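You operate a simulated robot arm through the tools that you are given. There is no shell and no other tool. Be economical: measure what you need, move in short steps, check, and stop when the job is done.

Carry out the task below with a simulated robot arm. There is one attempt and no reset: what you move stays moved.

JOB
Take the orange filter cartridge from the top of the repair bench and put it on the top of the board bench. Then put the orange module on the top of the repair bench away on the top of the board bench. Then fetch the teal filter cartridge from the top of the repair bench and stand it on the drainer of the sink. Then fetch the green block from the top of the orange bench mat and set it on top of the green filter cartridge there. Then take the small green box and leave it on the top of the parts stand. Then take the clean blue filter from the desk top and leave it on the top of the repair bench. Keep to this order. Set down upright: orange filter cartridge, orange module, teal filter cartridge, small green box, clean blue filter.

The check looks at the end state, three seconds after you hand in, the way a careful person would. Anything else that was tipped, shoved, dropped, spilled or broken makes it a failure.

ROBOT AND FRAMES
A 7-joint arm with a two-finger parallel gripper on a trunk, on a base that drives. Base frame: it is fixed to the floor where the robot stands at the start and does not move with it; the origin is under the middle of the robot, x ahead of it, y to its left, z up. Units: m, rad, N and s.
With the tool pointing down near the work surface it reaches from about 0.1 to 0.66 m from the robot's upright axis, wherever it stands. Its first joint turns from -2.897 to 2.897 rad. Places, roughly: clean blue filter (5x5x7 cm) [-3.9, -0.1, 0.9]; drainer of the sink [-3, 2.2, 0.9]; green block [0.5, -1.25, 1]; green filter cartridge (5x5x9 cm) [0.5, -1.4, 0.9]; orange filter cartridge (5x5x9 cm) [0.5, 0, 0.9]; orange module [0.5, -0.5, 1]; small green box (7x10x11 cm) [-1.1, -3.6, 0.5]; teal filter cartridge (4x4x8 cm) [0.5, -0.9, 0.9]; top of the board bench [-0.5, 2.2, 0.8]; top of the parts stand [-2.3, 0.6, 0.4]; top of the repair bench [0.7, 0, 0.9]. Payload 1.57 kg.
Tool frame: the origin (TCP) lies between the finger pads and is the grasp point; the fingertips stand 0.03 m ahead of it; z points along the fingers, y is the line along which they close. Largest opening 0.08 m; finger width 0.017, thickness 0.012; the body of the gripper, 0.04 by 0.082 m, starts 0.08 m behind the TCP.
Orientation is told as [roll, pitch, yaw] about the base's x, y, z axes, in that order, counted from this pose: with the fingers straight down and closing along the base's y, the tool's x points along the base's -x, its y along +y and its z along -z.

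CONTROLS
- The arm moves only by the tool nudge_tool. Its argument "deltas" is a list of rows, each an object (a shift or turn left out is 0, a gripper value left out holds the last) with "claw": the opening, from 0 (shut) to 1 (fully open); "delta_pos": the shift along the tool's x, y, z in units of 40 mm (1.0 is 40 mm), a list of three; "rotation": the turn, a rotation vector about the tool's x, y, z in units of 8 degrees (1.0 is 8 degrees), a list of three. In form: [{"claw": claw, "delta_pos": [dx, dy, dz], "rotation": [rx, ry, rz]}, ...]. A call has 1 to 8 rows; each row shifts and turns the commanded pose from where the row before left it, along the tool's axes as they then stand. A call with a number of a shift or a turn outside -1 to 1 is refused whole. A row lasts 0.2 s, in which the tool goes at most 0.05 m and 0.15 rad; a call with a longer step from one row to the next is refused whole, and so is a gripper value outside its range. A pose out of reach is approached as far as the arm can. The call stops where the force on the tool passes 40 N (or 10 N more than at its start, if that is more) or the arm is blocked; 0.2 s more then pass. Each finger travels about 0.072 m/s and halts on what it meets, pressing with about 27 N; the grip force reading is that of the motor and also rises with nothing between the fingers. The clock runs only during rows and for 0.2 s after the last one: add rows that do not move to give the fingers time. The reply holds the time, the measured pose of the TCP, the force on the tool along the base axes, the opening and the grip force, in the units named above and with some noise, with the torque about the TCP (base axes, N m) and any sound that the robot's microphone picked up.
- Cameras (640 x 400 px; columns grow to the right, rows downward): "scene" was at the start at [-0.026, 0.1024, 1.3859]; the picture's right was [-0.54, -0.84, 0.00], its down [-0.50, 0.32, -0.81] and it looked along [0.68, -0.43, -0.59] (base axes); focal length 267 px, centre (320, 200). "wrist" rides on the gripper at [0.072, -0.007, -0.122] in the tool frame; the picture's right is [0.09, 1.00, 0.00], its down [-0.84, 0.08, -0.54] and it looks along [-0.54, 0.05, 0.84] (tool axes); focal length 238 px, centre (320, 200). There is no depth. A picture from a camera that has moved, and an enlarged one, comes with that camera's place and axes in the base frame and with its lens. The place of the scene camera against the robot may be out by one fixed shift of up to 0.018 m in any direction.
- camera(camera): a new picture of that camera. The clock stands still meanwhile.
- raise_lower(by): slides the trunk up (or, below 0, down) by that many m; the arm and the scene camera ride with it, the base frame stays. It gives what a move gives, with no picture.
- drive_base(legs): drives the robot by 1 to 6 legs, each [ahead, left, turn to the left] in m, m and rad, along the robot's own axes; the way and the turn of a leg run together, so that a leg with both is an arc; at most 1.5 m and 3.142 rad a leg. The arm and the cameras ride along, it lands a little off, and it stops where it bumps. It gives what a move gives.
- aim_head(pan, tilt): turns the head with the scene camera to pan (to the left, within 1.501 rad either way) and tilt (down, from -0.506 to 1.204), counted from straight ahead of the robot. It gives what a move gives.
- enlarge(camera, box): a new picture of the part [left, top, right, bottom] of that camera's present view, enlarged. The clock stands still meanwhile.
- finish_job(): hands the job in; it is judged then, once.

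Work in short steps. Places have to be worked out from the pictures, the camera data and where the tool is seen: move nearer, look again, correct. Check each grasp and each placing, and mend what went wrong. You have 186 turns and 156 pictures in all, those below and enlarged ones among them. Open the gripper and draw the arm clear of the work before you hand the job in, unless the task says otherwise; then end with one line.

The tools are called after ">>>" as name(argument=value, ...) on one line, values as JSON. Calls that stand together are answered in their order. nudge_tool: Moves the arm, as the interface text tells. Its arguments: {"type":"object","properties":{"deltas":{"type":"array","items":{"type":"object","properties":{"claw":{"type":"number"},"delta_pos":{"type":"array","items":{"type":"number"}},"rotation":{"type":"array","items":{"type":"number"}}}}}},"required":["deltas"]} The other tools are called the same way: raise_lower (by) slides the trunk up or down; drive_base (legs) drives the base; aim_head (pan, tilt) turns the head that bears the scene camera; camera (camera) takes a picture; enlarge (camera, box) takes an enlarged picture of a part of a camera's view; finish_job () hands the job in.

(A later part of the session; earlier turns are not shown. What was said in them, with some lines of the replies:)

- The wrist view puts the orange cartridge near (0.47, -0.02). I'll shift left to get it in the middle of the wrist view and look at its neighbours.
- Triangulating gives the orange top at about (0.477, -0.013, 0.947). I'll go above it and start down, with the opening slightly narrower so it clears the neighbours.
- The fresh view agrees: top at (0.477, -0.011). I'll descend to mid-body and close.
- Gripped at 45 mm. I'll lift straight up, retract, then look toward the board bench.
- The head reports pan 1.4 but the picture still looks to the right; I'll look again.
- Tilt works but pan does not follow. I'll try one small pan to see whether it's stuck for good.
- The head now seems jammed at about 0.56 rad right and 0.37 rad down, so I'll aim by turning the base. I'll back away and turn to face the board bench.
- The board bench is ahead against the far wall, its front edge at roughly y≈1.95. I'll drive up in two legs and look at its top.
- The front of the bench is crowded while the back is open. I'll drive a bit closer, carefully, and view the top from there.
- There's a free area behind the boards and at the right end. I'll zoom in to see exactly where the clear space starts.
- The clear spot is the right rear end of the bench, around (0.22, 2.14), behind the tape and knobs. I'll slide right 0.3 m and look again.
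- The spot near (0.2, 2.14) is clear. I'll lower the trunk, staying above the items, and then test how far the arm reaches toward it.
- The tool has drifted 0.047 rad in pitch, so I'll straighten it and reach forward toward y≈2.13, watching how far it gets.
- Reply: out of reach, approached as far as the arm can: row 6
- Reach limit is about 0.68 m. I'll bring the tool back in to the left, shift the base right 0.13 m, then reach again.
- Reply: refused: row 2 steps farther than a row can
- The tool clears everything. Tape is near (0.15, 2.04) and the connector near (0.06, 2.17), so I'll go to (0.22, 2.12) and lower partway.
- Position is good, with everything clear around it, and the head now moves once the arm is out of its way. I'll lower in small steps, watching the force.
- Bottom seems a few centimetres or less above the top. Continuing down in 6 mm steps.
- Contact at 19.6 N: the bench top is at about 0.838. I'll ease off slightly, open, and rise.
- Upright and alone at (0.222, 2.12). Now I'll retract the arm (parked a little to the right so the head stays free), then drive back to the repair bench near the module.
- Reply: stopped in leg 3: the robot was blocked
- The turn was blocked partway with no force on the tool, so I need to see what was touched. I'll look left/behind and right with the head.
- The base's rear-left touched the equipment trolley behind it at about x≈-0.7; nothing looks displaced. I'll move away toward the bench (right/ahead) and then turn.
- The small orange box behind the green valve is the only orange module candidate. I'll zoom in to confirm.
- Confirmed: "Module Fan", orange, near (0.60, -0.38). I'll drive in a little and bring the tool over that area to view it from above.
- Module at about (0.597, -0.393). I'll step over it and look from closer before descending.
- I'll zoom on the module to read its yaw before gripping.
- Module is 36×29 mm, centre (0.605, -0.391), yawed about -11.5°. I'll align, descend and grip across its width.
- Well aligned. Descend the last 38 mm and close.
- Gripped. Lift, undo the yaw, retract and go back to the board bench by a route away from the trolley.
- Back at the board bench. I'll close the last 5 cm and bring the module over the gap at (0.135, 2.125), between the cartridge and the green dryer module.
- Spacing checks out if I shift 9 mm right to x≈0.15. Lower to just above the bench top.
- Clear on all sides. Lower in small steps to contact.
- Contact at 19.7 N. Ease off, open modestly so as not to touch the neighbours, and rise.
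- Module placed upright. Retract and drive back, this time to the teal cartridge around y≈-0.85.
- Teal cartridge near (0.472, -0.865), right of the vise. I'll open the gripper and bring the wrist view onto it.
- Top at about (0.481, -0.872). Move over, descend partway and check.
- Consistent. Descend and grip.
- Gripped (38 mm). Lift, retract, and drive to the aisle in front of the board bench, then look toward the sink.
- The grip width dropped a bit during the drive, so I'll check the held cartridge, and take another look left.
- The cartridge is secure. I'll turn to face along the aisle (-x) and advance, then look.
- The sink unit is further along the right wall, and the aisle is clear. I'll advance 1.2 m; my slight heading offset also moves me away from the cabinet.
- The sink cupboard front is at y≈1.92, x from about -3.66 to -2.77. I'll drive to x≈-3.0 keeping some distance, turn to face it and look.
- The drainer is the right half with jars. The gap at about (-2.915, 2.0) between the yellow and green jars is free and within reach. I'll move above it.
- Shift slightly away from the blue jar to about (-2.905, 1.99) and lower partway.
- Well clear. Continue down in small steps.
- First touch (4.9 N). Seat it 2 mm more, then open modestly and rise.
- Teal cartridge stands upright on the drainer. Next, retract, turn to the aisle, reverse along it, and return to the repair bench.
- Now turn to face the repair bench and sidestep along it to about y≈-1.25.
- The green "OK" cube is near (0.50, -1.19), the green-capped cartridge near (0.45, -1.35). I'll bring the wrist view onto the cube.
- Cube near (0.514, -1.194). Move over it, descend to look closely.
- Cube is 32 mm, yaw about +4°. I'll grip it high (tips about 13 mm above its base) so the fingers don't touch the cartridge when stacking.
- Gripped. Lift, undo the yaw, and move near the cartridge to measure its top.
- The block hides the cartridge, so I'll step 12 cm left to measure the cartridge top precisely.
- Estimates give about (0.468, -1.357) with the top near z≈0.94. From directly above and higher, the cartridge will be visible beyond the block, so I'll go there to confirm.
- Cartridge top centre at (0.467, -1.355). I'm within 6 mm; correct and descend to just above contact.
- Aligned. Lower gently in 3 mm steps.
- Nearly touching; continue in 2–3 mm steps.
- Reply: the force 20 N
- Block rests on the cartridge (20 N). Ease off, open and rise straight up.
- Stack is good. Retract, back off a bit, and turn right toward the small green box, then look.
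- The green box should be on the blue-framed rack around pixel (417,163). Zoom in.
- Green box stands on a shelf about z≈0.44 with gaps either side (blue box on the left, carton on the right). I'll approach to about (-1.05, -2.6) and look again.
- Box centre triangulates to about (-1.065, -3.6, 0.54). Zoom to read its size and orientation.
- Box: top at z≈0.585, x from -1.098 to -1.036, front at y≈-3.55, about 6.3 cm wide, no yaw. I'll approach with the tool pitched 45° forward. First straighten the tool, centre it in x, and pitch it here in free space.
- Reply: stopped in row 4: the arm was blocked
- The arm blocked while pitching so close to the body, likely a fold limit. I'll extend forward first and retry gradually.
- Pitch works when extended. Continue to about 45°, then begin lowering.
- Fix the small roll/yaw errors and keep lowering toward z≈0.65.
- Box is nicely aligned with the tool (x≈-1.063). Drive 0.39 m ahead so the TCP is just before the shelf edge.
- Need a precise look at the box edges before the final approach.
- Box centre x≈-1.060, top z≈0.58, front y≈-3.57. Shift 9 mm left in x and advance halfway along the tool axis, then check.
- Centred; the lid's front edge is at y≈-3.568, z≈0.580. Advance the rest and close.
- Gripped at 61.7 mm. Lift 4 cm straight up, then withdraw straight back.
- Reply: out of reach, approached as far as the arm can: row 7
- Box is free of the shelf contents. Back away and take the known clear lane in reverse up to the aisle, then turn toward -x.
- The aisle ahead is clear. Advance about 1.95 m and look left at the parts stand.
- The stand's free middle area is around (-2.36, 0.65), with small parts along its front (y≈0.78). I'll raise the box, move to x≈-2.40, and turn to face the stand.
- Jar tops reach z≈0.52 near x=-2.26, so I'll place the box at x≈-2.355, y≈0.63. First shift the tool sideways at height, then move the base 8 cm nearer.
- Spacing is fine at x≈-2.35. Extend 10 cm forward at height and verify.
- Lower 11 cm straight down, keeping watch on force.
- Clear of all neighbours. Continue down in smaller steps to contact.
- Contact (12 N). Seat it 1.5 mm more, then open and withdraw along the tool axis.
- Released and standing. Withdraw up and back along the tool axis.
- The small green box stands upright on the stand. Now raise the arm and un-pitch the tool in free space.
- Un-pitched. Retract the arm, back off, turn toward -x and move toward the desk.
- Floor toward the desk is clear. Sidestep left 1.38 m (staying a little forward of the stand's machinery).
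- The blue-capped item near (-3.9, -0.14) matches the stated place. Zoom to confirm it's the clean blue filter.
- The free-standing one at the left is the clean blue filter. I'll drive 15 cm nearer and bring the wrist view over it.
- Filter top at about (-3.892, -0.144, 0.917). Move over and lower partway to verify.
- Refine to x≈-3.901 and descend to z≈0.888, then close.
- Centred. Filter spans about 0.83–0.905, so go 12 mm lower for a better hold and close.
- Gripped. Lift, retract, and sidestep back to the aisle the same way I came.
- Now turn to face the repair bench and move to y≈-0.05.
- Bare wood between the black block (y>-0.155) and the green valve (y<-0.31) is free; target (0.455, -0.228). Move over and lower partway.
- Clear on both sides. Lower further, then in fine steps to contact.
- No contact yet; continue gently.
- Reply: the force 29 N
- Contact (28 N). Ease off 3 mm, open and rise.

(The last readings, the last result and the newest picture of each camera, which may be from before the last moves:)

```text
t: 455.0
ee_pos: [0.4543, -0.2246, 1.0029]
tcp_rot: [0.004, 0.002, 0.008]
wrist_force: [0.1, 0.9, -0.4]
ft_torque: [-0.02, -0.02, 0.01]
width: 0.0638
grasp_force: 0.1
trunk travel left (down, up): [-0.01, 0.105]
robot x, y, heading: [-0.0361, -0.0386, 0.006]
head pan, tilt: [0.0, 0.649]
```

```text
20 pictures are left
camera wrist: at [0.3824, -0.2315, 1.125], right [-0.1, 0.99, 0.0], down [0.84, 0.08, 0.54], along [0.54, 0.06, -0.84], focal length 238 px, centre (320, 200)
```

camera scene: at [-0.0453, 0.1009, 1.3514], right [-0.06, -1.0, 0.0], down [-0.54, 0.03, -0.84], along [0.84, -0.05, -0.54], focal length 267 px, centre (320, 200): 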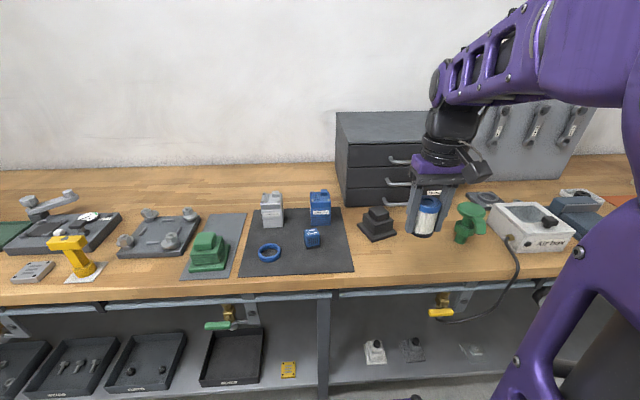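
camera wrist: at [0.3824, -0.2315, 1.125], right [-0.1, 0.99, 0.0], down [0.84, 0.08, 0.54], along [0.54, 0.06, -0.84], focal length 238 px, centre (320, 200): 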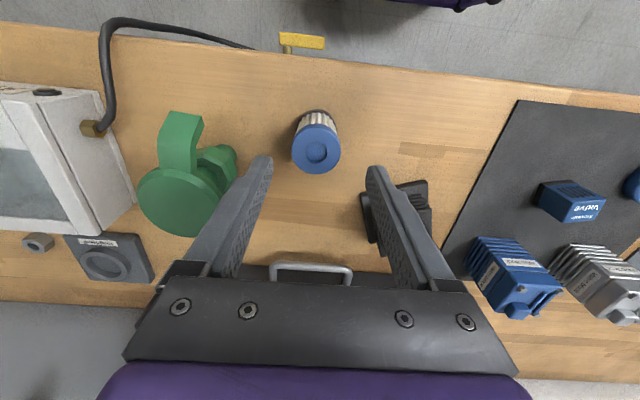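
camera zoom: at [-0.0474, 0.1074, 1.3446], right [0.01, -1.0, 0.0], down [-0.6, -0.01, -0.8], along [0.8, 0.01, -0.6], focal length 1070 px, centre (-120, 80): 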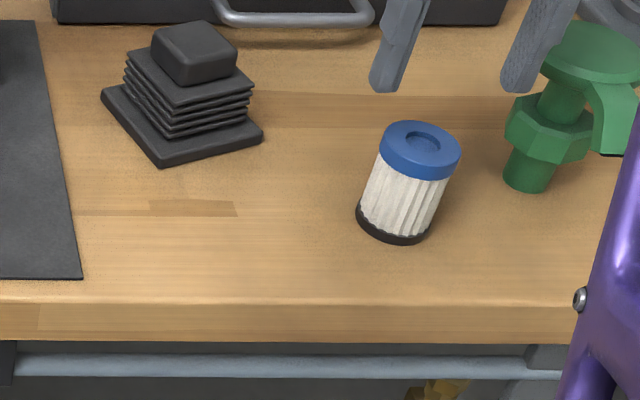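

The blue filter stands upright on bare wood. Raise and retract the arm clear.

>>> nudge_tool(deltas=[{"delta_pos": [0, 0, -1]}, {"delta_pos": [0, 0, -0.8]}, {"delta_pos": [0.9, 0, 0]}, {"delta_pos": [0.9, 0, 0]}, {"delta_pos": [0.9, 0, 0]}, {"delta_pos": [0, 0, 0]}])

>>> drive_base(legs=[[-0.15, 0, 0]])

>>> camera(camera="scene")

```text
t: 456.4
ee_pos: [0.3452, -0.2291, 1.075]
tcp_rot: [0.002, 0.001, 0.009]
wrist_force: [0.1, -0.4, -0.7]
ft_torque: [0.02, -0.01, 0.02]
width: 0.0639
grasp_force: 0.1
trunk travel left (down, up): [-0.01, 0.105]
robot x, y, heading: [-0.0346, -0.0403, 0.008]
head pan, tilt: [0.0, 0.649]
```

```text
t: 457.8
ee_pos: [0.1955, -0.2302, 1.0747]
tcp_rot: [0.002, -0.002, 0.008]
wrist_force: [0.1, 0.9, -0.4]
ft_torque: [0.03, 0.02, 0.01]
width: 0.0639
grasp_force: 0.0
trunk travel left (down, up): [-0.01, 0.105]
robot x, y, heading: [-0.1832, -0.0411, 0.005]
head pan, tilt: [0.0, 0.649]
```

```text
19 pictures are left
camera scene: at [-0.1969, 0.1061, 1.3446], right [0.01, -1.0, 0.0], down [-0.6, -0.01, -0.8], along [0.8, 0.01, -0.6], focal length 267 px, centre (320, 200)
```

scene: 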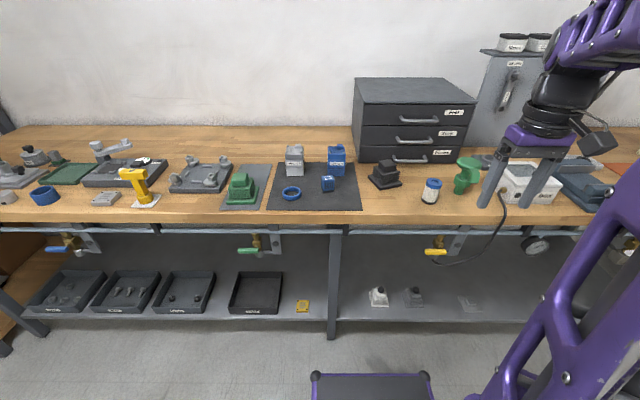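

All six items were placed and checked, and the arm is clear with the gripper open, so I'm handing in.

>>> finish_job()

```text
The job is handed in.
```

I carried out all six moves in the order given and handed the job in; each item looked right in the pictures after I let go, but at about t=56 s the base bumped the equipment trolley behind it in a turn, and nothing there looked displaced.
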